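You operate a simulated robot arm through the tools that you are given. There is no shell and no other tool.

Carry out the task below with a simulated robot arm. There is one attempt and no reset: what you move stays moved.

JOB
Let the hot flat bar cool and shelve it, put the clamp on its peg, switch the extractor off.
Fine: swing the green screen open; the bar goes on the shelf under the small steel table; keep off it while it is hot.

It is judged by the outcome, as a careful person would: the job done as asked, and still so three seconds after it is handed in. It fails if anything else is knocked over, pushed out of place, dropped, spilled or broken.

ROBOT AND FRAMES
A 7-joint arm with a fingered hand on a trunk, on a base that moves. Base frame: it is fixed to the floor where the robot stands at the start and does not move with it; the origin is under the middle of the robot, x ahead of it, y to its left, z up; the surface under the hand at the start is at about z = 85. Units: cm, degrees, N and s.
With the tool pointing down near the work surface it reaches from about 34 to 70 cm from the robot's upright axis, wherever it stands. Its first joint turns from -69.0 to 172.0 degrees. Places, roughly: extractor switch [50, -50, 80]; green screen [110, -20, 110]; shelf under the small steel table [70, -20, 40]; yellow peg on the small steel table [50, -40, 90]. Payload 3.2 kg.
Tool frame: the origin (TCP) lies between the finger pads and is the grasp point; the fingertips stand 2.6 cm ahead of it; z points along the fingers, y is the line along which they close. The gripper opens to 8.8 cm; its body begins 3 cm behind the TCP. The gripper is a hand of 5 fingers: y runs from the thumb to the fingers, the wrist lies at [-1.6, -10.8, -17.2] in the tool frame.
Orientation is that of the tool frame in the base frame, as a unit quaternion [x, y, z, w]. With the fingers straight down and the wrist toward the robot, the tool's x, y and z point along [0, 1, 0], [1, 0, 0] and [0, 0, -1] of the base frame.

CONTROLS
- The arm moves only by the tool play_rows. Its argument "moves" is a list of rows, each a list of 6 numbers: the shift along the tool's x, y, z in cm, then the turn, a rotation vector about the tool's x, y, z in degrees. In form: [[tx, ty, tz, wx, wy, wz], ...]. A call has 1 to 20 rows; each row is the pose to reach, as a shift and turn from the pose commanded when the call began, along the tool's axes at that moment. Rows are played at 5 a second. More than 5 cm and 8.6 degrees between two rows, and nothing of the call is played. A pose out of reach is approached as far as the arm can. The call stops where the force on the tool passes 40 N (or 10 N more than at its start, if that is more) or the arm is blocked; 0.2 s more then pass. In this call time passes only in rows, and 0.2 s behind the last. The reply holds the time, the measured pose of the TCP, the force on the tool along the base axes, the opening and the grip force, in the units named above and with some noise, with the torque about the TCP (base axes, N m) and any sound that the robot's microphone picked up.
- Cameras (640 x 400 px; columns grow to the right, rows downward): "scene" is now at [12.05, -5.42, 131.83]; the picture's right is [-0.63, -0.77, -0.00], its down [-0.44, 0.36, -0.82] and it looks along [0.64, -0.52, -0.57] (base axes); focal length 214 px, centre (320, 200). "wrist" rides on the gripper at [6.7, -9.8, -11.7] in the tool frame; the picture's right is [-0.71, 0.33, -0.62], its down [-0.65, -0.65, 0.39] and it looks along [-0.28, 0.68, 0.68] (tool axes); focal length 234 px, centre (320, 200). There is no depth. A picture from a camera that has moved, and an enlarged one, comes with that camera's place and axes in the base frame and with its lens.
- grab_frame(camera): a new picture of that camera. The clock stands still meanwhile.
- slide_trunk(by): slides the trunk up (or, below 0, down) by that many cm; the arm and the scene camera ride with it, the base frame stays. It gives what a move gives, with no picture.
- drive_base(legs): drives the robot by 1 to 6 legs, each [ahead, left, turn to the left] in cm, cm and degrees, along the robot's own axes; the way and the turn of a leg run together, so that a leg with both is an arc; at most 150 cm and 180 degrees a leg. The arm and the cameras ride along, it lands a little off, and it stops where it bumps. It gives what a move gives.
- finger_targets(index, middle, ring, little, thumb_bend, thumb_turn): sets how far each is bent, from 0 (flat) to 1 (curled in); at 0.3 the hand is open as for a grip, at 0.7 the pads meet at the TCP. One left out holds its place. A second passes; each finger stops where it meets its share of the squeeze, and holds until it gets a number again. It is the only way to open and close the hand. It gives what a move gives, with no picture; readings hold the bend of each and the force on index, middle, ring, little, thumb and palm. thumb_turn goes from beside the hand (0) to across from the fingers (1), as for a grip.
- aim_head(pan, tilt): turns the head with the scene camera to pan (to the left, within 86 degrees either way) and tilt (down, from -29 to 69), counted from straight ahead of the robot. It gives what a move gives.
- zoom(camera, box): a new picture of the part [left, top, right, bottom] of that camera's present view, enlarged. The clock stands still meanwhile.
- job_done(): hands the job in; it is judged then, once.

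Places have to be worked out from the pictures, the camera data and where the tool is seen. Open the gripper and draw the arm clear of the work before you hand the job in, unless the task says otherwise.

The tools are called after "Call:" by a JSON object that holds its "method" and its "body". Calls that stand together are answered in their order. play_rows: Moves the arm, as the interface text tells. Its arguments: {"type":"object","properties":{"moves":{"type":"array","items":{"type":"array","items":{"type":"number"}}}},"required":["moves"]} The other tools are called the same way: slide_trunk (by) moves the trunk up or down; finger_targets (index, middle, ring, little, thumb_bend, thumb_turn) moves the fingers one by one; drive_base (legs) drives the base; aim_head (pan, tilt) turns the head that bears the scene camera; grab_frame (camera) takes a picture; zoom (camera, box) takes an enlarged picture of a part of a camera's view; job_done () hands the job in.

At the start:

```text
clock: 0.0
tcp_pos: [43.86, -31.98, 120.31]
orientation: [0.708, 0.707, 0.0, 0.0]
contact_force: [0.4, 0.2, 0.7]
moment: [0.02, 0.01, -0.01]
gripper_width: 8.77
grasp_force: 0.1
shape: jaw
bend: [0.3, 0.3, 0.3, 0.3, 0.3, 0.97]
finger forces: [0.1, 0.1, 0.0, 0.0, 0.0, 0.0]
trunk travel left (down, up): [-62.5, 21.5]
robot x, y, heading: [0.05, 0.16, 0.1]
head pan, tilt (commanded): [-39.4, 34.6]
```

scene: 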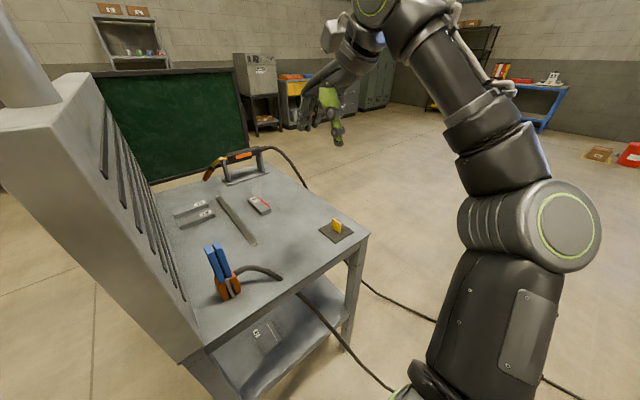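
wrist: 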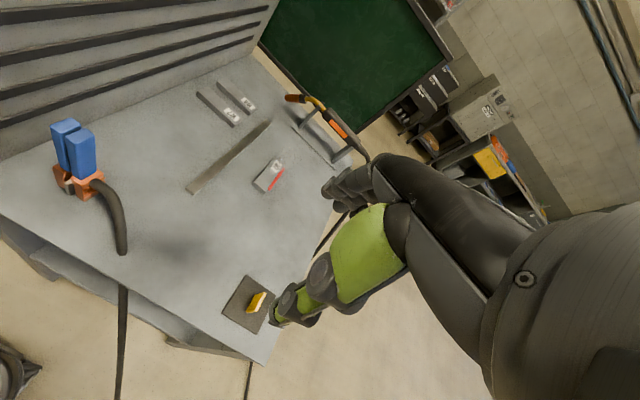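

The pictures show the steel table with a flat bar, a blue/orange clamp, a yellow peg, an extractor hood on the left and the green screen behind. I take closer views before moving anything.

Call:
{"method": "zoom", "body": {"camera": "scene", "box": [160, 130, 380, 310]}}

Call:
{"method": "zoom", "body": {"camera": "scene", "box": [0, 40, 280, 220]}}

Call:
{"method": "zoom", "body": {"camera": "wrist", "box": [0, 60, 340, 340]}}

Call:
{"method": "zoom", "body": {"camera": "scene", "box": [0, 220, 400, 400]}}

```text
2.22 times, centred on (270, 220) of scene
camera zoom: at [12.05, -5.42, 131.83], right [-0.63, -0.77, 0.0], down [-0.44, 0.36, -0.82], along [0.64, -0.52, -0.57], focal length 477 px, centre (431, 156)
```

zoom: 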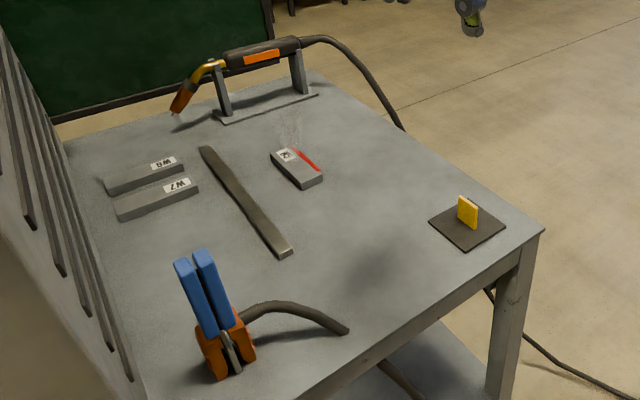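

```text
2.22 times, centred on (140, 130) of scene
camera zoom: at [12.05, -5.42, 131.83], right [-0.63, -0.77, 0.0], down [-0.44, 0.36, -0.82], along [0.64, -0.52, -0.57], focal length 477 px, centre (720, 356)
```

zoom: 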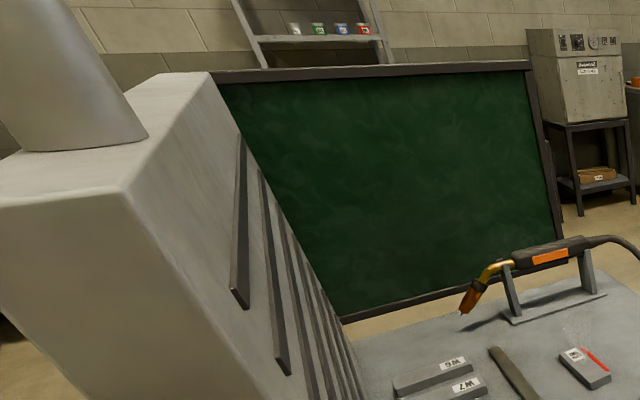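

```text
1.43 times, centred on (170, 200) of wrist
camera zoom: at [34.3, -25.18, 132.09], right [0.33, -0.71, 0.62], down [-0.65, -0.65, -0.39], along [0.68, -0.28, -0.68], focal length 334 px, centre (534, 200)
```

zoom: 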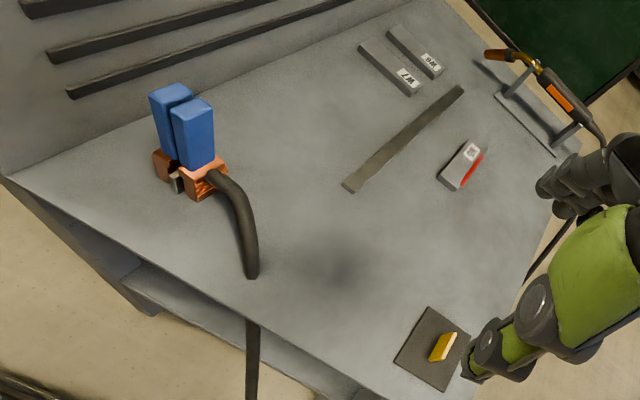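

```text
1.60 times, centred on (200, 310) of scene
camera zoom: at [12.05, -5.42, 131.83], right [-0.63, -0.77, 0.0], down [-0.44, 0.36, -0.82], along [0.64, -0.52, -0.57], focal length 343 px, centre (512, 24)
```

zoom: 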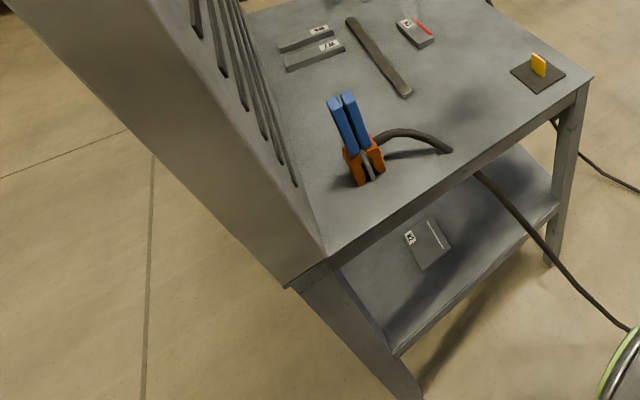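

I zoom in further to identify labels, the heat haze, and the clamp details.

Call:
{"method": "zoom", "body": {"camera": "scene", "box": [220, 160, 300, 220]}}

Call:
{"method": "zoom", "body": {"camera": "scene", "box": [190, 230, 300, 310]}}

Call:
{"method": "zoom", "body": {"camera": "wrist", "box": [180, 60, 320, 200]}}

Call:
{"method": "zoom", "body": {"camera": "scene", "box": [220, 300, 320, 370]}}

Call:
{"method": "zoom", "body": {"camera": "wrist", "box": [200, 260, 300, 340]}}

```text
6.67 times, centred on (260, 190) of scene
camera zoom: at [12.05, -5.42, 131.83], right [-0.63, -0.77, 0.0], down [-0.44, 0.36, -0.82], along [0.64, -0.52, -0.57], focal length 1430 px, centre (720, 267)
```

zoom: 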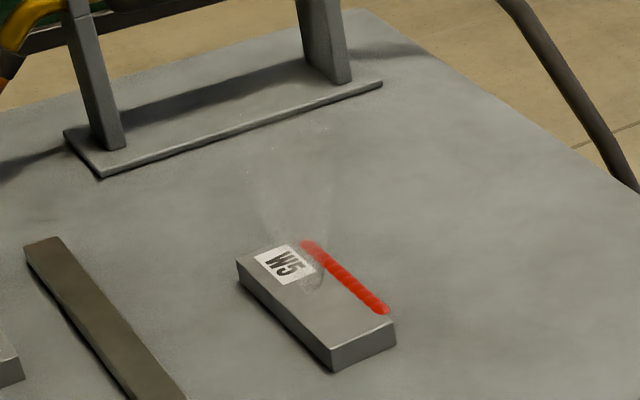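

```text
5.00 times, centred on (245, 270) of scene
camera zoom: at [12.05, -5.42, 131.83], right [-0.63, -0.77, 0.0], down [-0.44, 0.36, -0.82], along [0.64, -0.52, -0.57], focal length 1072 px, centre (695, -150)
```

zoom: 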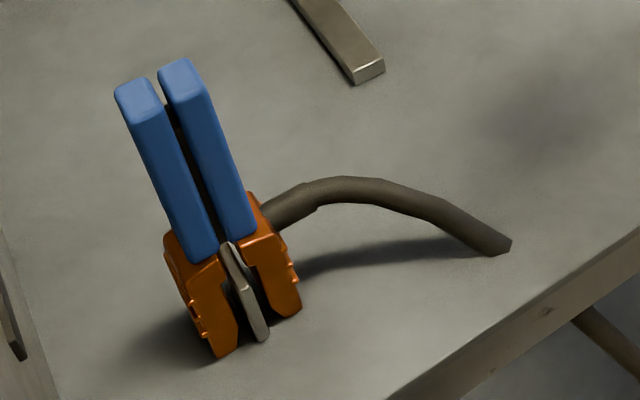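

```text
2.86 times, centred on (250, 130) of wrist
camera zoom: at [34.3, -25.18, 132.09], right [0.33, -0.71, 0.62], down [-0.65, -0.65, -0.39], along [0.68, -0.28, -0.68], focal length 669 px, centre (520, 400)
```

zoom: 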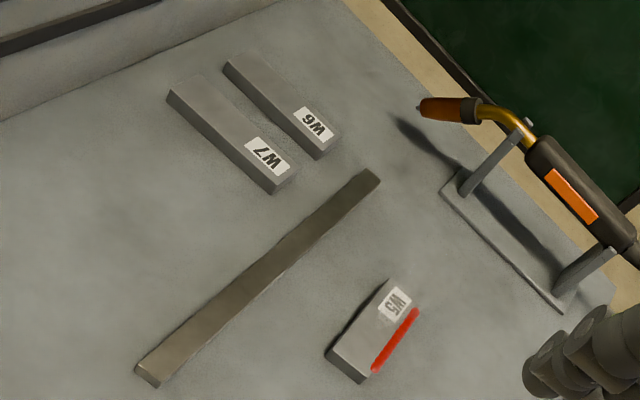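

```text
5.71 times, centred on (270, 335) of scene
camera zoom: at [12.05, -5.42, 131.83], right [-0.63, -0.77, 0.0], down [-0.44, 0.36, -0.82], along [0.64, -0.52, -0.57], focal length 1226 px, centre (606, -571)
```

zoom: 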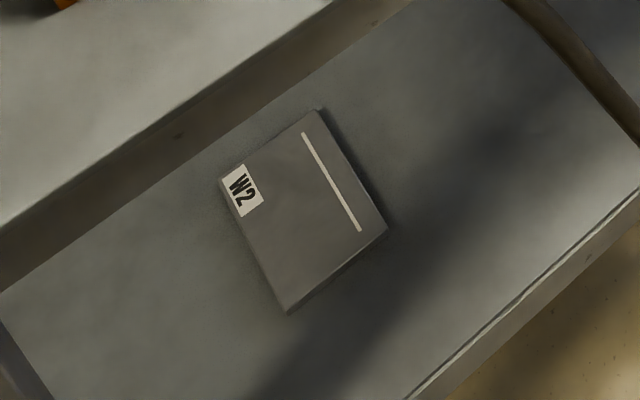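

```text
5.00 times, centred on (250, 300) of wrist
camera zoom: at [34.3, -25.18, 132.09], right [0.33, -0.71, 0.62], down [-0.65, -0.65, -0.39], along [0.68, -0.28, -0.68], focal length 1171 px, centre (670, -300)
```

zoom: 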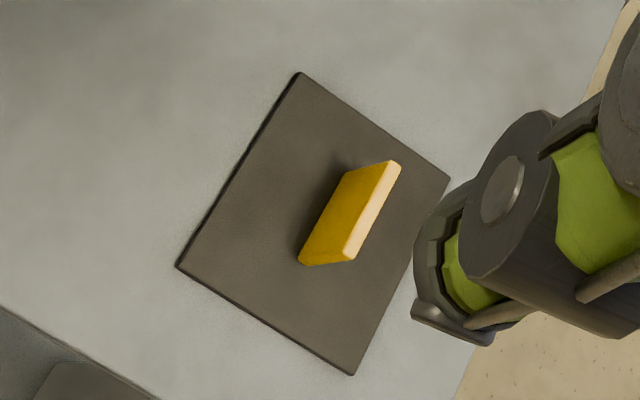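

W5 (short flat bar, glowing red seam with smoke) is the hot bar, so I stay off it. I look around with the head to find the extractor switch and the shelf.

Call:
{"method": "aim_head", "body": {"pan": -70, "tilt": 45}}

Call:
{"method": "grab_frame", "body": {"camera": "scene"}}

Call:
{"method": "aim_head", "body": {"pan": 0, "tilt": 35}}

Call:
{"method": "grab_frame", "body": {"camera": "scene"}}

Call:
{"method": "aim_head", "body": {"pan": 45, "tilt": 30}}

Call:
{"method": "grab_frame", "body": {"camera": "scene"}}

```text
clock: 1.0
tcp_pos: [43.94, -32.01, 120.46]
orientation: [0.708, 0.707, 0.0, 0.0]
contact_force: [0.3, 0.0, -0.5]
moment: [-0.03, 0.03, 0.01]
gripper_width: 8.77
grasp_force: 0.0
shape: jaw
bend: [0.3, 0.3, 0.3, 0.3, 0.3, 0.97]
finger forces: [0.0, 0.0, 0.0, 0.1, 0.0, 0.0]
trunk travel left (down, up): [-62.5, 21.5]
robot x, y, heading: [-0.02, 0.35, -0.2]
head pan, tilt (commanded): [-70.0, 45.0]
```

```text
taken
camera scene: at [8.02, -7.45, 130.29], right [-0.94, -0.34, 0.0], down [-0.24, 0.66, -0.71], along [0.24, -0.66, -0.71], focal length 214 px, centre (320, 200)
```

scene: 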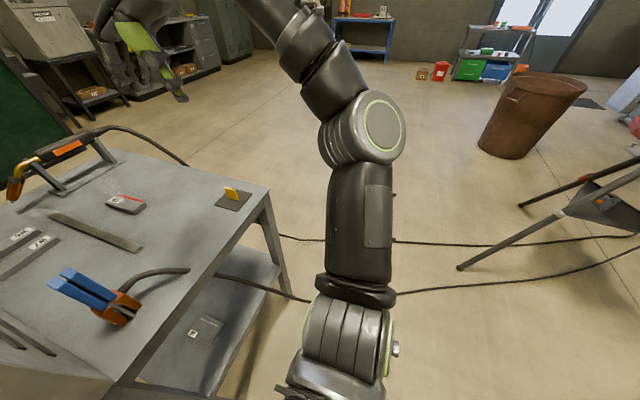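

```text
clock: 2.4
tcp_pos: [43.99, -31.96, 120.36]
orientation: [0.707, 0.707, 0.0, -0.001]
contact_force: [0.2, 0.4, -0.5]
moment: [-0.01, 0.0, 0.0]
gripper_width: 8.78
grasp_force: 0.1
shape: jaw
bend: [0.3, 0.3, 0.3, 0.3, 0.3, 0.97]
finger forces: [0.0, 0.1, 0.1, 0.0, 0.0, 0.0]
trunk travel left (down, up): [-62.5, 21.5]
robot x, y, heading: [-0.21, -0.13, 0.0]
head pan, tilt (commanded): [0.0, 35.0]
```

```text
taken
camera scene: at [14.04, 0.18, 131.77], right [0.0, -1.0, 0.0], down [-0.57, 0.0, -0.82], along [0.82, 0.0, -0.57], focal length 214 px, centre (320, 200)
```

scene: 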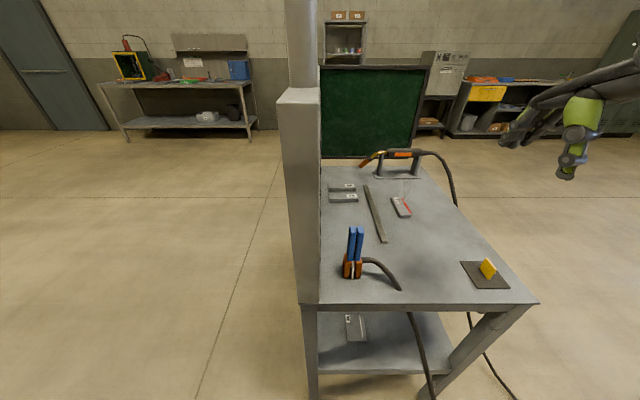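

```text
clock: 3.5
tcp_pos: [44.12, -31.88, 120.36]
orientation: [0.707, 0.707, 0.0, 0.0]
contact_force: [-0.3, 0.7, -0.2]
moment: [-0.04, 0.01, -0.01]
gripper_width: 8.78
grasp_force: 0.1
shape: jaw
bend: [0.3, 0.3, 0.3, 0.3, 0.3, 0.97]
finger forces: [0.0, 0.0, 0.0, 0.0, 0.0, 0.0]
trunk travel left (down, up): [-62.5, 21.5]
robot x, y, heading: [-0.47, -0.09, -0.1]
head pan, tilt (commanded): [45.0, 30.0]
```

```text
taken
camera scene: at [11.63, 6.57, 132.55], right [0.71, -0.71, 0.0], down [-0.35, -0.35, -0.87], along [0.61, 0.61, -0.5], focal length 214 px, centre (320, 200)
```

scene: 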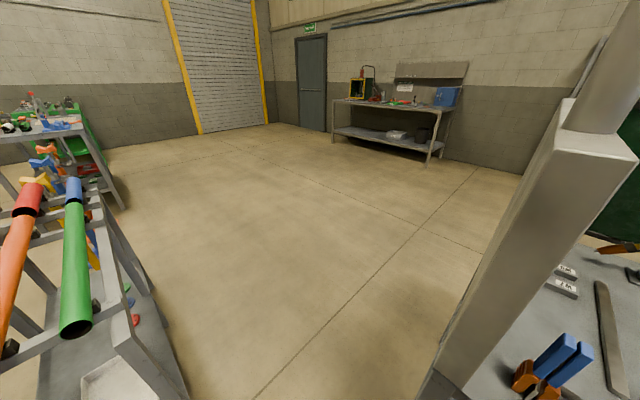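

The pan-0 view puts the table top at roughly x 40–108, y 0 to −50, with the hood along y≈0. I aim back at the table and zoom on the screen, peg and clamp for details.

Call:
{"method": "aim_head", "body": {"pan": -15, "tilt": 25}}

Call:
{"method": "grab_frame", "body": {"camera": "scene"}}

Call:
{"method": "zoom", "body": {"camera": "scene", "box": [230, 60, 390, 160]}}

Call:
{"method": "zoom", "body": {"camera": "scene", "box": [240, 200, 480, 350]}}

Call:
{"method": "zoom", "body": {"camera": "wrist", "box": [20, 100, 160, 190]}}

```text
clock: 4.8
tcp_pos: [44.01, -31.88, 120.41]
orientation: [0.707, 0.707, 0.0, 0.0]
contact_force: [0.1, -1.2, -0.3]
moment: [0.02, 0.01, 0.04]
gripper_width: 8.75
grasp_force: 0.0
shape: jaw
bend: [0.3, 0.3, 0.3, 0.3, 0.3, 0.97]
finger forces: [0.0, 0.0, 0.0, 0.2, 0.1, 0.0]
trunk travel left (down, up): [-62.5, 21.5]
robot x, y, heading: [-0.45, -0.22, -0.1]
head pan, tilt (commanded): [-15.0, 25.0]
```

```text
taken
camera scene: at [14.13, -2.19, 133.34], right [-0.26, -0.97, 0.0], down [-0.41, 0.11, -0.91], along [0.88, -0.23, -0.42], focal length 214 px, centre (320, 200)
```

scene: 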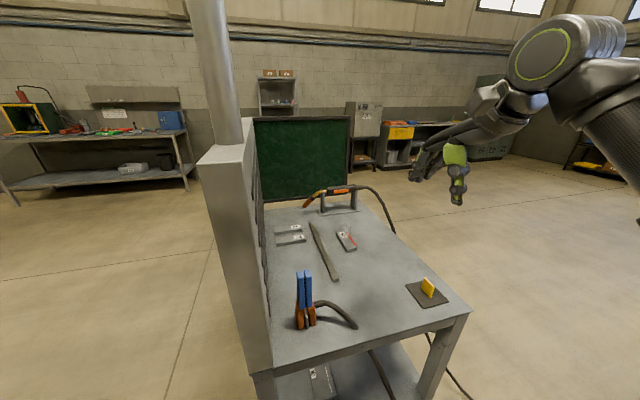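

```text
4.00 times, centred on (310, 110) of scene
camera zoom: at [14.13, -2.19, 133.34], right [-0.26, -0.97, 0.0], down [-0.41, 0.11, -0.91], along [0.88, -0.23, -0.42], focal length 858 px, centre (360, 560)
```

zoom: 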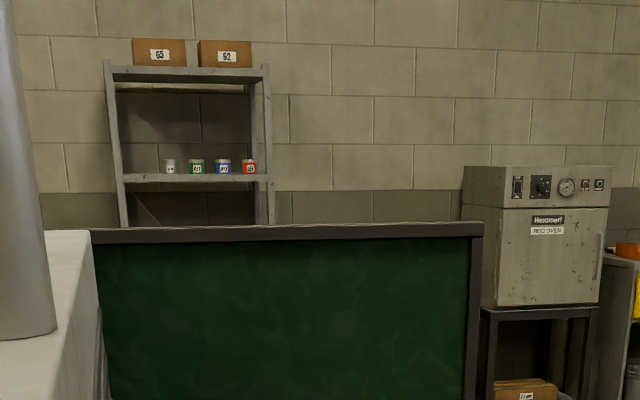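

```text
2.67 times, centred on (360, 275) of scene
camera zoom: at [14.13, -2.19, 133.34], right [-0.26, -0.97, 0.0], down [-0.41, 0.11, -0.91], along [0.88, -0.23, -0.42], focal length 572 px, centre (213, 0)
```

zoom: 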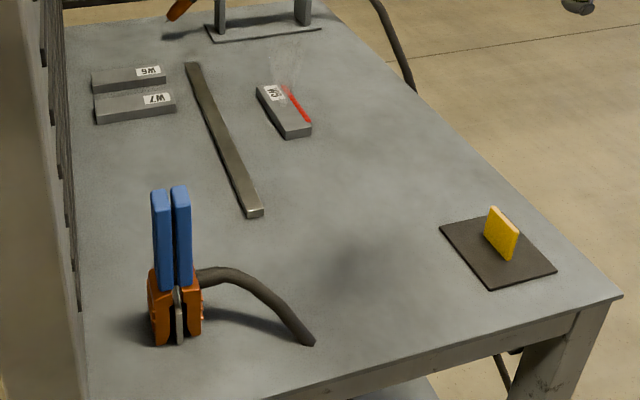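

```text
4.44 times, centred on (90, 145) of wrist
camera zoom: at [34.31, -25.18, 132.09], right [0.33, -0.71, 0.62], down [-0.65, -0.65, -0.39], along [0.68, -0.28, -0.68], focal length 1041 px, centre (1342, 444)
```

zoom: 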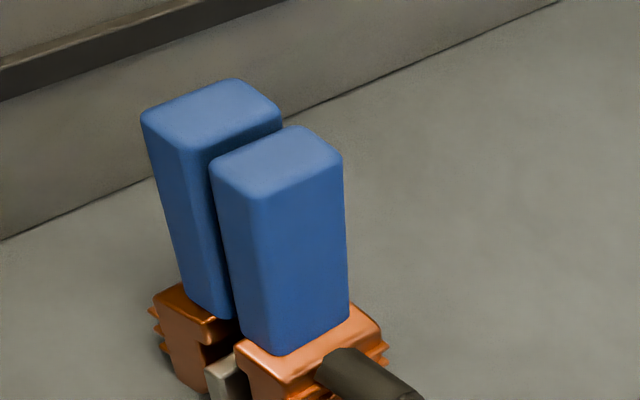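

The peg tab sits at about (48, −41.5) with its thin side along y, and the clamp stands at about (47.5, −7.5). The switch isn't visible yet, so I swing the hand over the right edge of the table to look at that side with the wrist camera.

Call:
{"method": "play_rows", "body": {"moves": [[-1.2, -0.5, 0.8, 0, 0, -7.5], [-2.4, -1, 1.6, 0, 0, -15], [-3.6, -1.5, 2.4, 0, 0, -22.5], [-4.8, -2, 3.2, 0, 0, -30], [-6, -2.5, 4, 0, 0, -37.5], [-7.2, -3, 4.8, 0, 0, -45], [-8.4, -3.5, 5.6, 0, 0, -52.5], [-9.6, -4, 6.4, 0, 0, -60], [-10.8, -4.5, 7.2, 0, 0, -67.5], [-12, -5, 8, 0, 0, -75], [-13.2, -5.5, 8.8, 0, 0, -82.5], [-14.4, -6, 9.6, 0, 0, -90]]}}

Call:
{"method": "grab_frame", "body": {"camera": "wrist"}}

Call:
{"method": "grab_frame", "body": {"camera": "scene"}}

```text
clock: 7.4
tcp_pos: [37.76, -39.39, 106.1]
orientation: [0.054, 0.998, -0.004, -0.011]
contact_force: [-0.2, 0.1, 1.0]
moment: [-0.02, -0.08, -0.03]
gripper_width: 8.79
grasp_force: 0.0
shape: jaw
bend: [0.3, 0.3, 0.3, 0.3, 0.3, 0.97]
finger forces: [0.1, 0.0, 0.1, 0.1, 0.0, 0.0]
out of reach, approached as far as the arm can: row 8, 9, 10, 11, 12
trunk travel left (down, up): [-62.5, 21.5]
robot x, y, heading: [0.01, 0.12, 0.1]
head pan, tilt (commanded): [-15.0, 25.0]
```

```text
taken
camera wrist: at [30.35, -48.13, 118.07], right [0.75, 0.26, 0.6], down [0.57, -0.72, -0.4], along [0.33, 0.64, -0.69], focal length 234 px, centre (320, 200)
```

wrist: 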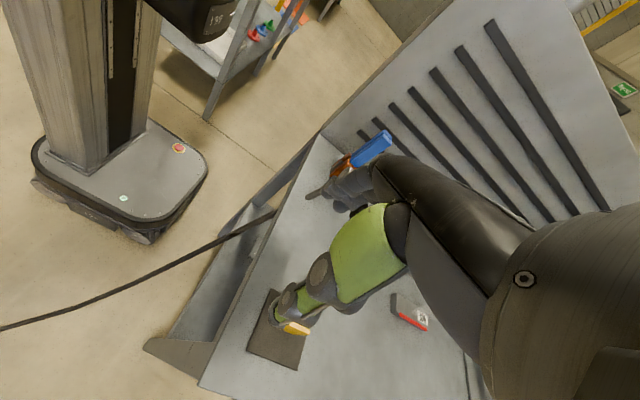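

```text
taken
camera scene: at [13.7, -1.77, 133.4], right [-0.26, -0.97, 0.0], down [-0.41, 0.11, -0.91], along [0.88, -0.24, -0.42], focal length 214 px, centre (320, 200)
```

scene: 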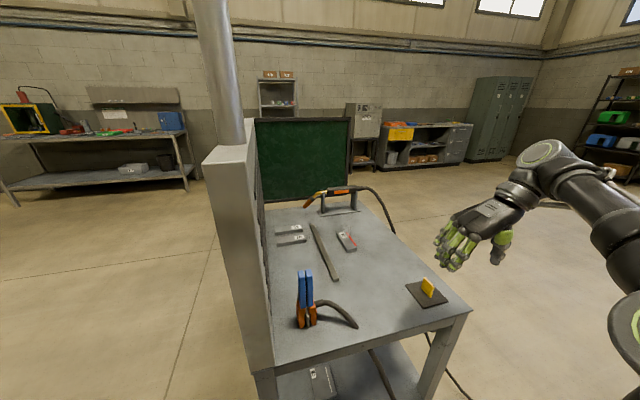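

The right side of the table is still hidden. The clamp cable lies on the floor just right of the base, so I turn the robot in place to the right to let the arm look at the table's right face without crossing it.

Call:
{"method": "drive_base", "body": {"legs": [[0, 0, -35]]}}

Call:
{"method": "grab_frame", "body": {"camera": "wrist"}}

Call:
{"method": "grab_frame", "body": {"camera": "scene"}}

```text
clock: 9.5
tcp_pos: [8.38, -54.37, 105.87]
orientation: [0.353, 0.936, 0.003, -0.014]
contact_force: [0.2, -0.2, 0.5]
moment: [0.01, 0.01, 0.03]
gripper_width: 8.79
grasp_force: 0.0
shape: jaw
bend: [0.3, 0.3, 0.3, 0.3, 0.3, 0.97]
finger forces: [0.0, 0.1, 0.1, 0.0, 0.0, 0.1]
trunk travel left (down, up): [-62.5, 21.5]
robot x, y, heading: [0.35, 0.13, -34.9]
head pan, tilt (commanded): [-15.0, 25.0]
```

```text
taken
camera wrist: at [-2.65, -57.32, 117.76], right [0.77, -0.23, 0.6], down [0.05, -0.91, -0.4], along [0.64, 0.34, -0.69], focal length 234 px, centre (320, 200)
```

wrist: 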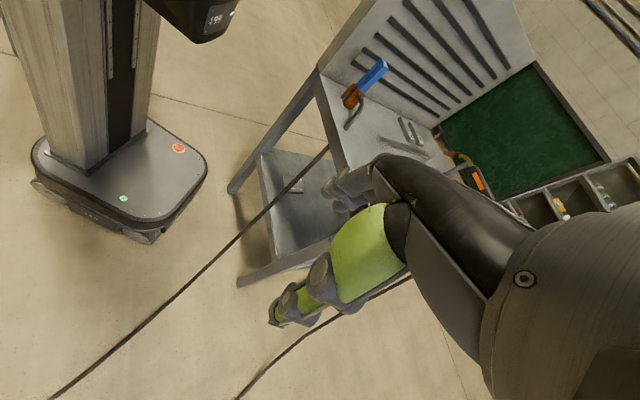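

```text
taken
camera scene: at [10.23, -9.74, 133.34], right [-0.77, -0.64, 0.0], down [-0.27, 0.32, -0.91], along [0.58, -0.69, -0.42], focal length 214 px, centre (320, 200)
```

scene: 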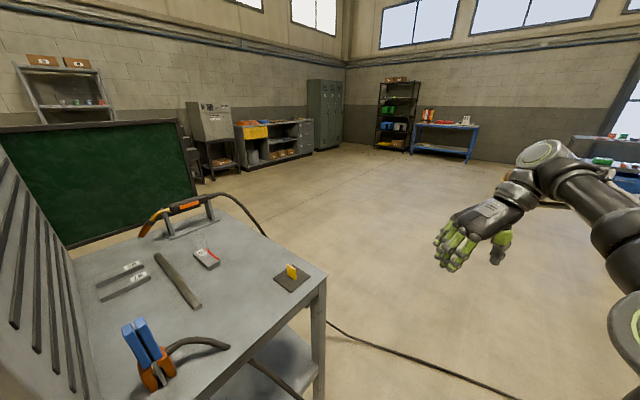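

The table's right face is still hidden behind its own edge. I move the hand out to the right of the table with the wrist camera looking along that face.

Call:
{"method": "play_rows", "body": {"moves": [[-3.4, 1.7, 1.1, 0, 0, 3], [-6.8, 3.5, 2.2, 0, 0, 6], [-10.2, 5.2, 3.3, 0, 0, 9], [-13.6, 7, 4.4, 0, 0, 12], [-17, 8.7, 5.6, 0, 0, 15], [-20.5, 10.4, 6.7, 0, 0, 18], [-23.9, 12.2, 7.8, 0, 0, 21], [-27.3, 13.9, 8.9, 0, 0, 24]]}}

Call:
{"method": "grab_frame", "body": {"camera": "wrist"}}

```text
clock: 11.3
tcp_pos: [34.42, -55.47, 94.2]
orientation: [0.537, 0.844, 0.0, -0.015]
contact_force: [0.1, 0.3, 0.3]
moment: [-0.01, -0.04, -0.01]
gripper_width: 8.79
grasp_force: 0.1
shape: jaw
bend: [0.3, 0.3, 0.3, 0.3, 0.3, 0.97]
finger forces: [0.0, 0.1, 0.0, 0.1, 0.0, 0.1]
out of reach, approached as far as the arm can: row 4, 5, 6, 7, 8
trunk travel left (down, up): [-62.5, 21.5]
robot x, y, heading: [-0.01, 0.15, -35.1]
head pan, tilt (commanded): [-15.0, 25.0]
```

```text
taken
camera wrist: at [23.05, -53.6, 106.07], right [0.62, -0.51, 0.6], down [-0.33, -0.86, -0.39], along [0.72, 0.05, -0.7], focal length 234 px, centre (320, 200)
```

wrist: 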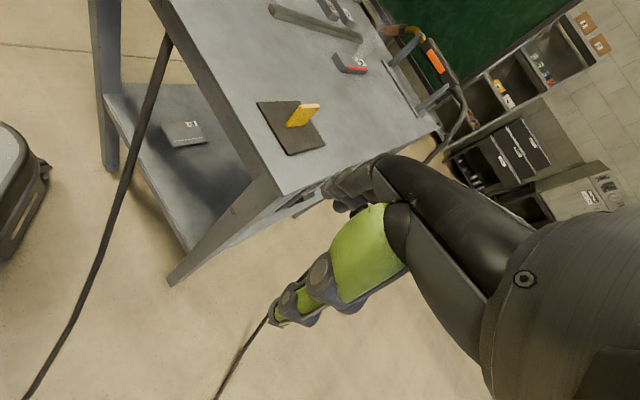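

Something dark shows on the right face near the thumb. I zoom in.

Call:
{"method": "zoom", "body": {"camera": "wrist", "box": [230, 160, 350, 240]}}

Call:
{"method": "zoom", "body": {"camera": "wrist", "box": [90, 60, 250, 180]}}

```text
5.00 times, centred on (290, 200) of wrist
camera zoom: at [23.05, -53.6, 106.07], right [0.62, -0.51, 0.6], down [-0.33, -0.86, -0.39], along [0.72, 0.05, -0.7], focal length 1171 px, centre (470, 200)
```

zoom: 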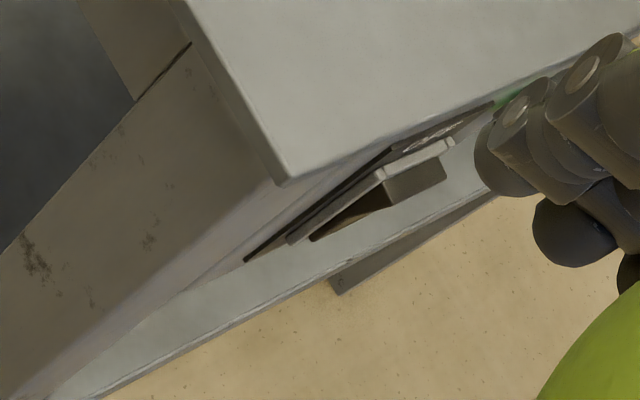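

```text
3.33 times, centred on (170, 120) of wrist
camera zoom: at [23.05, -53.6, 106.07], right [0.62, -0.51, 0.6], down [-0.33, -0.86, -0.39], along [0.72, 0.05, -0.7], focal length 781 px, centre (820, 467)
```

zoom: 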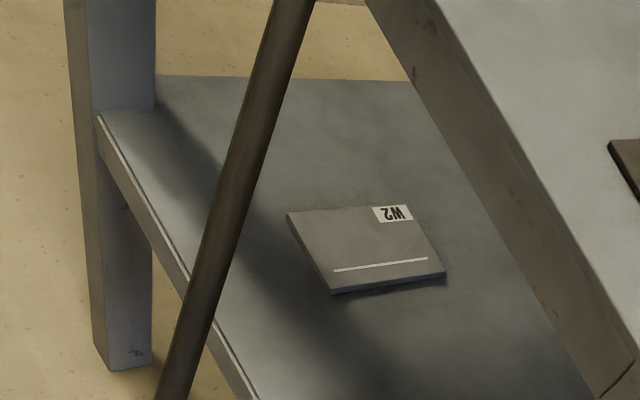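

The switch is a small plate with a rocker on the table's right apron near x≈43–50, z≈80; I'll get a frontal view later from the far side. Now I lift the arm and turn back to do the clamp first while the bar cools.

Call:
{"method": "play_rows", "body": {"moves": [[0, -1, -4, 0, 0, 0], [0, -2, -8, 0, 0, 0], [0, -3, -12, 0, 0, 0], [0, -4, -16, 0, 0, 0], [0, -5, -20, 0, 0, 0], [0, -6, -24, 0, 0, 0]]}}

Call:
{"method": "drive_base", "body": {"legs": [[0, 0, 35]]}}

Call:
{"method": "aim_head", "body": {"pan": -20, "tilt": 40}}

Call:
{"method": "grab_frame", "body": {"camera": "scene"}}

Call:
{"method": "grab_frame", "body": {"camera": "wrist"}}

```text
clock: 12.7
tcp_pos: [26.4, -51.75, 112.8]
orientation: [0.539, 0.842, -0.002, -0.013]
contact_force: [0.2, -0.1, 0.5]
moment: [-0.06, 0.01, -0.02]
gripper_width: 8.79
grasp_force: 0.1
shape: jaw
bend: [0.3, 0.3, 0.3, 0.3, 0.3, 0.97]
finger forces: [0.0, 0.1, 0.0, 0.0, 0.1, 0.0]
out of reach, approached as far as the arm can: row 2, 3, 4, 5, 6
trunk travel left (down, up): [-62.5, 21.5]
robot x, y, heading: [-0.02, -0.03, -34.9]
head pan, tilt (commanded): [-15.0, 25.0]
```

```text
clock: 14.7
tcp_pos: [51.75, -27.23, 112.55]
orientation: [0.261, 0.965, -0.004, -0.014]
contact_force: [-0.3, 0.4, 0.3]
moment: [-0.02, 0.0, 0.0]
gripper_width: 8.81
grasp_force: 0.0
shape: jaw
bend: [0.3, 0.3, 0.3, 0.3, 0.3, 0.97]
finger forces: [0.2, 0.0, 0.1, 0.0, 0.0, 0.1]
trunk travel left (down, up): [-62.5, 21.5]
robot x, y, heading: [0.12, -0.2, 0.0]
head pan, tilt (commanded): [-15.0, 25.0]
```

```text
clock: 15.5
tcp_pos: [51.54, -27.3, 112.63]
orientation: [0.262, 0.965, -0.005, -0.014]
contact_force: [-0.2, 0.4, -0.3]
moment: [0.0, 0.01, 0.02]
gripper_width: 8.8
grasp_force: 0.1
shape: jaw
bend: [0.3, 0.3, 0.3, 0.3, 0.3, 0.97]
finger forces: [0.0, 0.0, 0.0, 0.0, 0.0, 0.0]
trunk travel left (down, up): [-62.5, 21.5]
robot x, y, heading: [-0.2, 0.27, 0.2]
head pan, tilt (commanded): [-20.0, 40.0]
```

```text
taken
camera scene: at [13.23, -2.69, 131.02], right [-0.34, -0.94, 0.0], down [-0.6, 0.22, -0.77], along [0.72, -0.26, -0.64], focal length 214 px, centre (320, 200)
```

scene: 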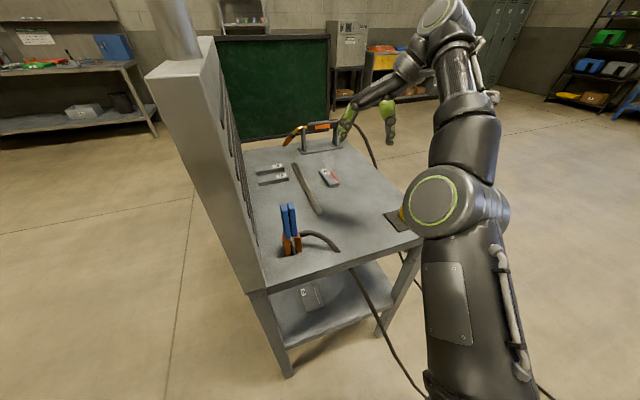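

```text
taken
camera wrist: at [41.44, -32.22, 124.65], right [0.8, -0.07, 0.6], down [0.22, -0.89, -0.39], along [0.56, 0.45, -0.7], focal length 234 px, centre (320, 200)
```

wrist: 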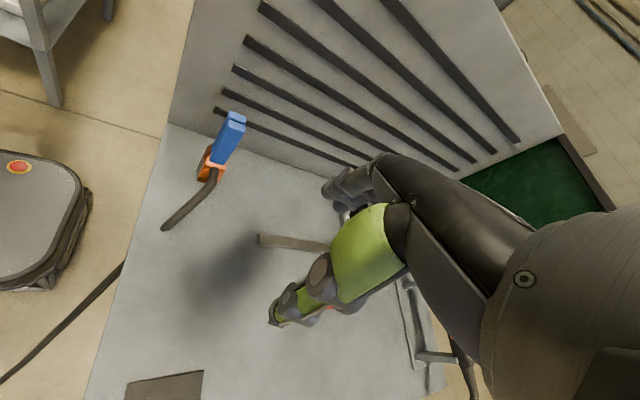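

I zoom on the clamp from this new viewpoint to understand its jaws.

Call:
{"method": "zoom", "body": {"camera": "wrist", "box": [150, 100, 270, 240]}}

Call:
{"method": "zoom", "body": {"camera": "scene", "box": [255, 190, 355, 270]}}

```text
2.86 times, centred on (210, 170) of wrist
camera zoom: at [41.44, -32.22, 124.65], right [0.8, -0.07, 0.6], down [0.22, -0.89, -0.39], along [0.56, 0.45, -0.7], focal length 669 px, centre (634, 286)
```

zoom: 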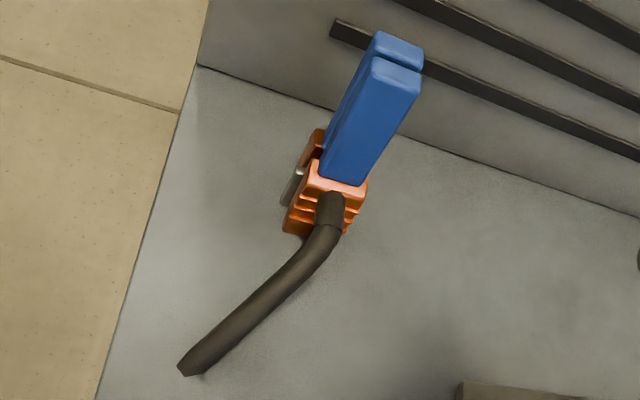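

```text
5.00 times, centred on (305, 230) of scene
camera zoom: at [13.23, -2.69, 131.02], right [-0.34, -0.94, 0.0], down [-0.6, 0.22, -0.77], along [0.72, -0.26, -0.64], focal length 1072 px, centre (395, 50)
```

zoom: 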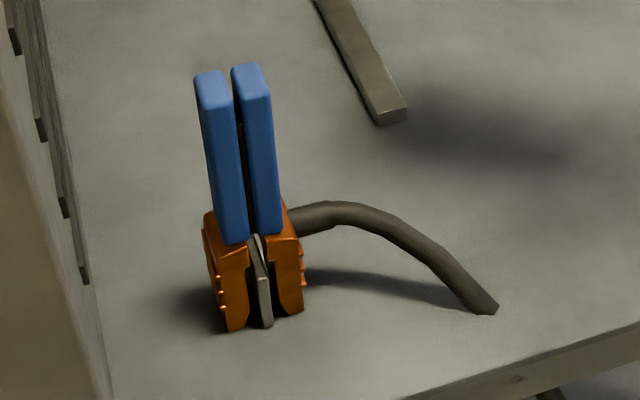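

I zoom even closer on the jaws.

Call:
{"method": "zoom", "body": {"camera": "scene", "box": [285, 225, 325, 262]}}

Call:
{"method": "zoom", "body": {"camera": "wrist", "box": [185, 135, 245, 185]}}

```text
10.81 times, centred on (305, 244) of scene
camera zoom: at [13.23, -2.69, 131.02], right [-0.34, -0.94, 0.0], down [-0.6, 0.22, -0.77], along [0.72, -0.26, -0.64], focal length 2319 px, centre (482, -270)
```

zoom: 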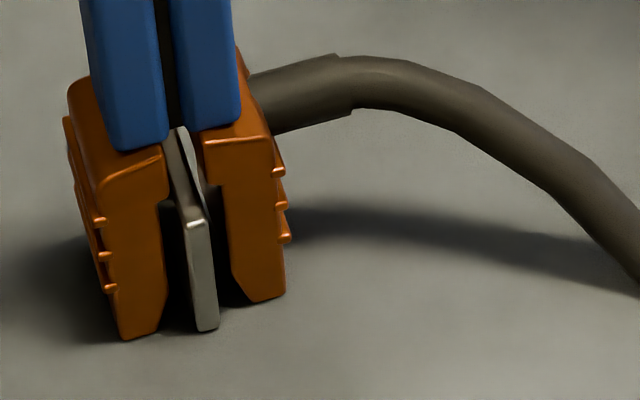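

```text
8.00 times, centred on (215, 160) of wrist
camera zoom: at [41.44, -32.22, 124.65], right [0.8, -0.07, 0.6], down [0.22, -0.89, -0.39], along [0.56, 0.45, -0.7], focal length 1873 px, centre (1160, 520)
```

zoom: 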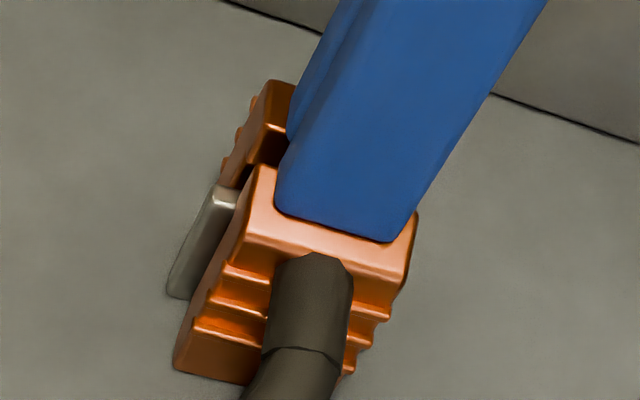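

The grey plate between the jaws looks like a tab on the table that the clamp straddles; its handles are centred near (48.1, −7.8) with tops at z≈100. I turn the hand back to wrist-toward-robot and move above that area.

Call:
{"method": "play_rows", "body": {"moves": [[0.74, -0.1, -0.2, 0, 0, 7.45], [1.5, -0.2, -0.35, 0, 0, 14.9], [2.2, -0.3, -0.5, 0, 0, 22.35], [3.0, -0.4, -0.7, 0, 0, 29.8], [3.7, -0.5, -0.9, 0, 0, 37.25], [4.4, -0.6, -1.05, 0, 0, 44.7], [5.2, -0.7, -1.2, 0, 0, 52.15], [5.9, -0.8, -1.4, 0, 0, 59.6]]}}

Call:
{"method": "grab_frame", "body": {"camera": "wrist"}}

Call:
{"method": "grab_frame", "body": {"camera": "scene"}}

```text
clock: 17.3
tcp_pos: [53.34, -27.77, 122.06]
orientation: [0.707, 0.707, -0.011, -0.01]
contact_force: [-0.2, -0.1, -0.2]
moment: [-0.04, -0.02, -0.01]
gripper_width: 8.81
grasp_force: 0.0
shape: jaw
bend: [0.3, 0.3, 0.3, 0.3, 0.3, 0.97]
finger forces: [0.1, 0.0, 0.1, 0.1, 0.1, 0.0]
out of reach, approached as far as the arm can: row 1, 2, 3, 4, 5, 6, 7, 8
trunk travel left (down, up): [-62.5, 21.5]
robot x, y, heading: [-0.03, 0.1, 0.2]
head pan, tilt (commanded): [-20.0, 40.0]
```

```text
taken
camera wrist: at [44.02, -21.02, 133.85], right [0.35, -0.71, 0.62], down [-0.66, -0.65, -0.37], along [0.66, -0.28, -0.7], focal length 234 px, centre (320, 200)
```

wrist: 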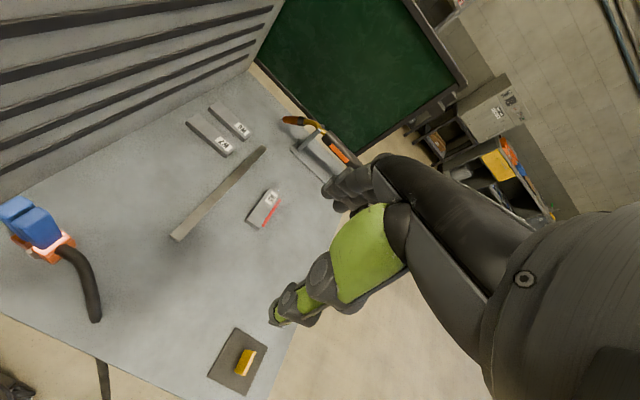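

```text
taken
camera scene: at [13.18, -2.63, 131.02], right [-0.34, -0.94, 0.0], down [-0.6, 0.22, -0.77], along [0.72, -0.26, -0.64], focal length 214 px, centre (320, 200)
```

scene: 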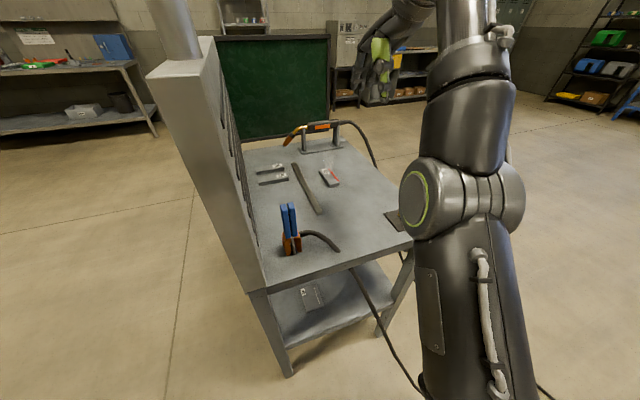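

The command was beyond reach, so I now bring the hand back to a clear spot near the clamp, well above it, to re-synchronise the pose.

Call:
{"method": "play_rows", "body": {"moves": [[2.4, -2.8, 1.7, 0, 0, 0], [4.7, -5.7, 3.4, 0, 0, 0], [7.1, -8.5, 5, 0, 0, 0], [9.4, -11.4, 6.7, 0, 0, 0], [11.8, -14.2, 8.4, 0, 0, 0]]}}

Call:
{"method": "grab_frame", "body": {"camera": "wrist"}}

Call:
{"method": "zoom", "body": {"camera": "scene", "box": [230, 120, 430, 270]}}

```text
clock: 18.5
tcp_pos: [49.7, -18.58, 126.88]
orientation: [0.705, 0.709, -0.011, -0.01]
contact_force: [-0.2, -0.4, 0.3]
moment: [0.02, 0.02, 0.03]
gripper_width: 8.8
grasp_force: 0.1
shape: jaw
bend: [0.3, 0.3, 0.3, 0.3, 0.3, 0.97]
finger forces: [0.1, 0.1, 0.1, 0.0, 0.0, 0.1]
out of reach, approached as far as the arm can: row 1, 2, 3, 4, 5
trunk travel left (down, up): [-62.5, 21.5]
robot x, y, heading: [-0.35, -0.24, -0.1]
head pan, tilt (commanded): [-20.0, 40.0]
```

```text
taken
camera wrist: at [40.36, -11.84, 138.86], right [0.35, -0.7, 0.62], down [-0.66, -0.65, -0.37], along [0.66, -0.28, -0.7], focal length 234 px, centre (320, 200)
```

wrist: 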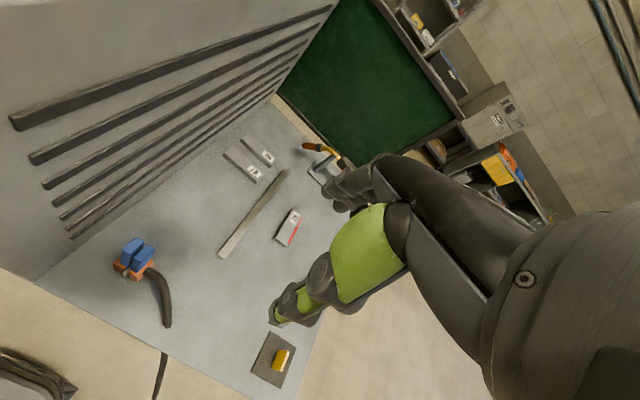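

```text
2.67 times, centred on (330, 195) of scene
camera zoom: at [13.18, -2.62, 131.02], right [-0.34, -0.94, 0.0], down [-0.6, 0.22, -0.77], along [0.72, -0.26, -0.64], focal length 572 px, centre (293, 213)
```

zoom: 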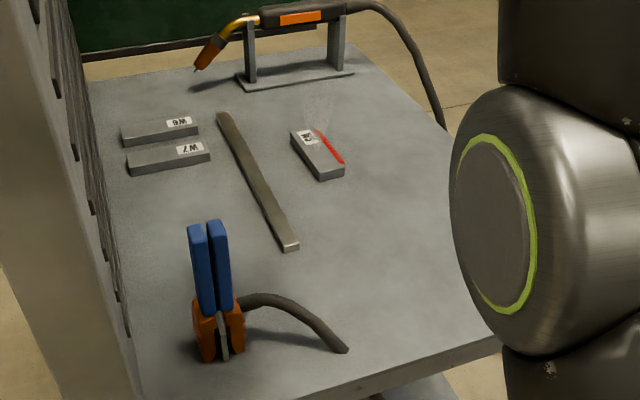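

The arm ended up higher than asked, likely near a joint limit. I steer back toward the starting pose, where the arm was comfortable.

Call:
{"method": "play_rows", "body": {"moves": [[-2.7, -1, 1.2, 0, 0, 0], [-5.4, -2.2, 2.5, 0, 0, 0], [-8, -3.4, 3.8, 0, 0, 0], [-10.7, -4.6, 5.2, 0, 0, 0], [-13.4, -5.8, 6.6, 0, 0, 0], [-13.4, -5.8, 6.6, 0, 0, 0]]}}

Call:
{"method": "grab_frame", "body": {"camera": "scene"}}

```text
clock: 19.9
tcp_pos: [46.79, -34.0, 124.47]
orientation: [0.706, 0.708, -0.012, -0.011]
contact_force: [0.3, -0.6, -0.2]
moment: [-0.04, 0.02, -0.01]
gripper_width: 8.78
grasp_force: 0.0
shape: jaw
bend: [0.3, 0.3, 0.3, 0.3, 0.3, 0.97]
finger forces: [0.1, 0.0, 0.0, 0.0, 0.0, 0.0]
out of reach, approached as far as the arm can: row 1, 2, 3, 4, 5, 6
trunk travel left (down, up): [-62.5, 21.5]
robot x, y, heading: [0.13, 0.44, 0.2]
head pan, tilt (commanded): [-20.0, 40.0]
```

```text
taken
camera scene: at [13.24, -2.61, 131.01], right [-0.34, -0.94, 0.0], down [-0.6, 0.22, -0.77], along [0.72, -0.26, -0.64], focal length 214 px, centre (320, 200)
```

scene: 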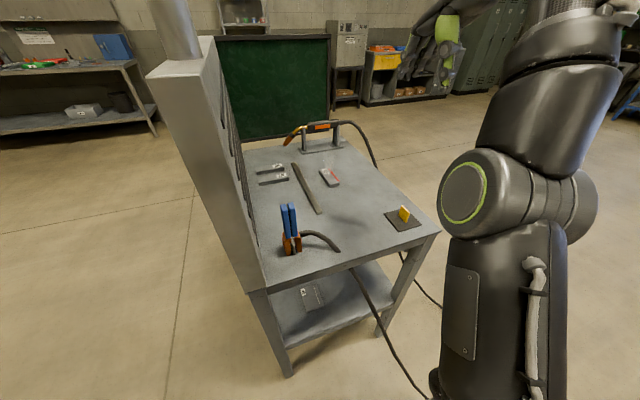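

I test with a null move to see whether the current pose itself is counted as out of reach.

Call:
{"method": "play_rows", "body": {"moves": [[0, 0, 0, 0, 0, 0], [0, 0, 0, 0, 0, 0], [0, 0, 0, 0, 0, 0]]}}

Call:
{"method": "play_rows", "body": {"moves": [[0, 1.5, 0, 0, 0, 0], [0, 3, 0, 0, 0, 0], [0, 4.5, 0, 0, 0, 0], [0, 6, 0, 0, 0, 0]]}}

```text
clock: 20.7
tcp_pos: [46.86, -34.03, 124.56]
orientation: [0.706, 0.708, -0.012, -0.01]
contact_force: [0.4, 0.5, -0.2]
moment: [-0.02, -0.02, -0.02]
gripper_width: 8.8
grasp_force: 0.0
shape: jaw
bend: [0.3, 0.3, 0.3, 0.3, 0.3, 0.97]
finger forces: [0.1, 0.0, 0.0, 0.0, 0.0, 0.1]
trunk travel left (down, up): [-62.5, 21.5]
robot x, y, heading: [0.02, 0.1, -0.1]
head pan, tilt (commanded): [-20.0, 40.0]
```

```text
clock: 21.7
tcp_pos: [50.14, -33.3, 122.69]
orientation: [0.706, 0.708, -0.011, -0.01]
contact_force: [-0.3, 0.8, 0.5]
moment: [0.04, 0.02, -0.01]
gripper_width: 8.81
grasp_force: 0.0
shape: jaw
bend: [0.3, 0.3, 0.3, 0.3, 0.3, 0.97]
finger forces: [0.0, 0.0, 0.1, 0.0, 0.0, 0.0]
out of reach, approached as far as the arm can: row 1, 2, 3, 4
trunk travel left (down, up): [-62.5, 21.5]
robot x, y, heading: [0.03, -0.08, -0.1]
head pan, tilt (commanded): [-20.0, 40.0]
```

The arm slides along some joint limit, so its elbow posture must differ from the start. I compare with the same head view as at the start.

Call:
{"method": "aim_head", "body": {"pan": -39.4, "tilt": 10}}

Call:
{"method": "grab_frame", "body": {"camera": "scene"}}

Call:
{"method": "aim_head", "body": {"pan": -39.4, "tilt": 34.6}}

Call:
{"method": "grab_frame", "body": {"camera": "scene"}}

```text
clock: 22.6
tcp_pos: [50.04, -33.27, 122.67]
orientation: [0.706, 0.708, -0.011, -0.009]
contact_force: [0.3, 0.9, -0.1]
moment: [-0.03, 0.01, -0.03]
gripper_width: 8.81
grasp_force: 0.0
shape: jaw
bend: [0.3, 0.3, 0.3, 0.3, 0.3, 0.97]
finger forces: [0.0, 0.0, 0.0, 0.1, 0.0, 0.1]
trunk travel left (down, up): [-62.5, 21.5]
robot x, y, heading: [0.19, -0.24, 0.1]
head pan, tilt (commanded): [-39.4, 10.0]
```

```text
taken
camera scene: at [12.44, -5.69, 135.77], right [-0.63, -0.77, 0.0], down [-0.14, 0.11, -0.98], along [0.76, -0.62, -0.17], focal length 214 px, centre (320, 200)
```

scene: 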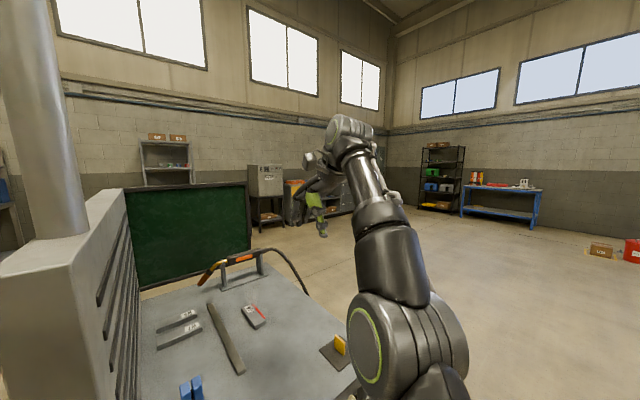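

```text
clock: 23.5
tcp_pos: [50.05, -33.38, 122.7]
orientation: [0.706, 0.708, -0.011, -0.01]
contact_force: [0.7, 0.1, 0.3]
moment: [0.02, -0.03, 0.04]
gripper_width: 8.8
grasp_force: 0.1
shape: jaw
bend: [0.3, 0.3, 0.3, 0.3, 0.3, 0.97]
finger forces: [0.0, 0.1, 0.0, 0.1, 0.1, 0.0]
trunk travel left (down, up): [-62.5, 21.5]
robot x, y, heading: [-0.28, -0.32, -0.0]
head pan, tilt (commanded): [-39.4, 34.6]
```

```text
taken
camera scene: at [12.07, -5.4, 131.84], right [-0.63, -0.77, 0.0], down [-0.44, 0.36, -0.82], along [0.64, -0.52, -0.57], focal length 214 px, centre (320, 200)
```

scene: 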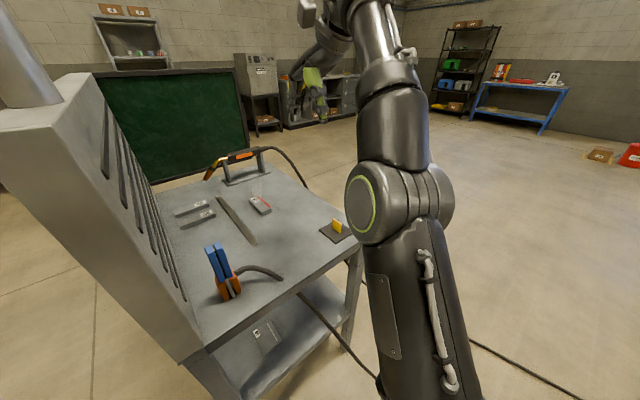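

The elbow now sits further forward than at the start. I check what's around and behind the robot so I can back off and let the arm re-pose in free space.

Call:
{"method": "aim_head", "body": {"pan": -86, "tilt": 25}}

Call:
{"method": "grab_frame", "body": {"camera": "scene"}}

Call:
{"method": "aim_head", "body": {"pan": 86, "tilt": 25}}

Call:
{"method": "grab_frame", "body": {"camera": "scene"}}

```text
clock: 24.7
tcp_pos: [50.12, -33.36, 122.61]
orientation: [0.706, 0.708, -0.011, -0.01]
contact_force: [-0.3, -1.0, -0.5]
moment: [0.03, 0.01, -0.01]
gripper_width: 8.8
grasp_force: 0.0
shape: jaw
bend: [0.3, 0.3, 0.3, 0.3, 0.3, 0.97]
finger forces: [0.1, 0.0, 0.0, 0.1, 0.0, 0.1]
trunk travel left (down, up): [-62.5, 21.5]
robot x, y, heading: [0.13, 0.0, -0.2]
head pan, tilt (commanded): [-85.9, 25.0]
```

```text
taken
camera scene: at [5.92, -8.99, 133.34], right [-1.0, -0.07, 0.0], down [-0.03, 0.42, -0.91], along [0.07, -0.9, -0.42], focal length 214 px, centre (320, 200)
```

scene: 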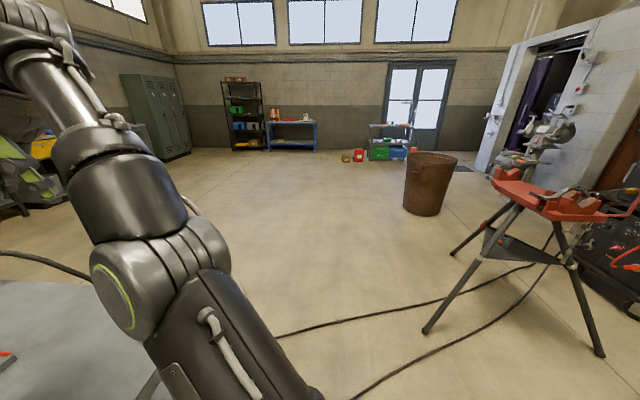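

```text
clock: 27.3
tcp_pos: [50.19, -33.38, 122.69]
orientation: [0.705, 0.709, -0.011, -0.01]
contact_force: [0.8, 0.4, 0.0]
moment: [0.03, 0.0, -0.01]
gripper_width: 8.79
grasp_force: 0.0
shape: jaw
bend: [0.3, 0.3, 0.3, 0.3, 0.3, 0.97]
finger forces: [0.0, 0.0, 0.1, 0.0, 0.0, 0.0]
trunk travel left (down, up): [-62.5, 21.5]
robot x, y, heading: [0.47, -0.15, 0.1]
head pan, tilt (commanded): [85.9, 25.0]
```

```text
taken
camera scene: at [5.87, 9.39, 133.34], right [1.0, -0.07, 0.0], down [-0.03, -0.42, -0.91], along [0.06, 0.9, -0.42], focal length 214 px, centre (320, 200)
```

scene: 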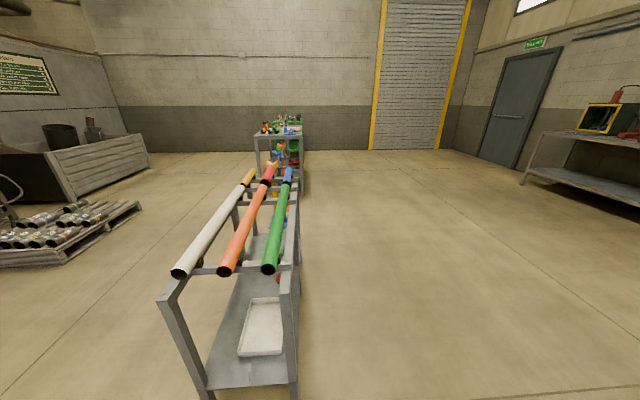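

Space around is known now. I try lowering the hand over the empty middle of the table, to see how the arm responds.

Call:
{"method": "play_rows", "body": {"moves": [[0, 0, 3, 0, 0, 0], [0, 0, 6, 0, 0, 0], [0, 0, 9, 0, 0, 0], [0, 0, 12, 0, 0, 0], [0, 0, 15, 0, 0, 0]]}}

Call:
{"method": "aim_head", "body": {"pan": -39.4, "tilt": 34.6}}

Call:
{"method": "grab_frame", "body": {"camera": "scene"}}

```text
clock: 28.5
tcp_pos: [49.6, -33.53, 107.67]
orientation: [0.706, 0.709, -0.01, -0.009]
contact_force: [0.3, -1.4, -0.8]
moment: [0.01, -0.01, 0.02]
gripper_width: 8.82
grasp_force: 0.1
shape: jaw
bend: [0.3, 0.3, 0.3, 0.3, 0.3, 0.97]
finger forces: [0.0, 0.0, 0.0, 0.0, 0.0, 0.1]
trunk travel left (down, up): [-62.5, 21.5]
robot x, y, heading: [0.01, 0.07, 0.3]
head pan, tilt (commanded): [85.9, 25.0]
```

```text
clock: 30.5
tcp_pos: [49.64, -33.35, 107.73]
orientation: [0.706, 0.708, -0.011, -0.009]
contact_force: [0.0, -0.8, 0.2]
moment: [0.02, 0.02, -0.01]
gripper_width: 8.82
grasp_force: 0.0
shape: jaw
bend: [0.3, 0.3, 0.3, 0.3, 0.3, 0.97]
finger forces: [0.0, 0.1, 0.0, 0.0, 0.0, 0.0]
trunk travel left (down, up): [-62.5, 21.5]
robot x, y, heading: [-0.32, 0.06, 0.0]
head pan, tilt (commanded): [-39.4, 34.6]
```

```text
taken
camera scene: at [12.07, -5.39, 131.83], right [-0.63, -0.77, 0.0], down [-0.44, 0.36, -0.82], along [0.64, -0.52, -0.57], focal length 214 px, centre (320, 200)
```

scene: 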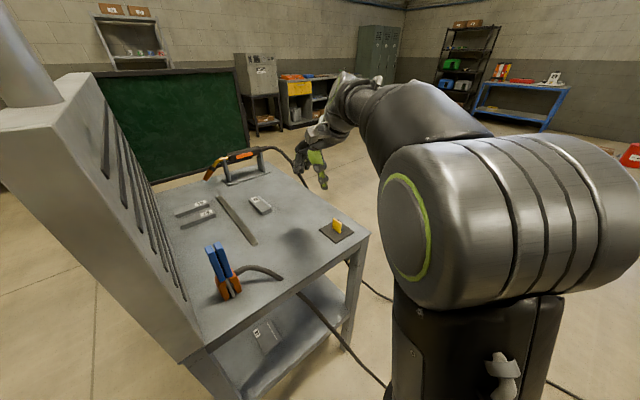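

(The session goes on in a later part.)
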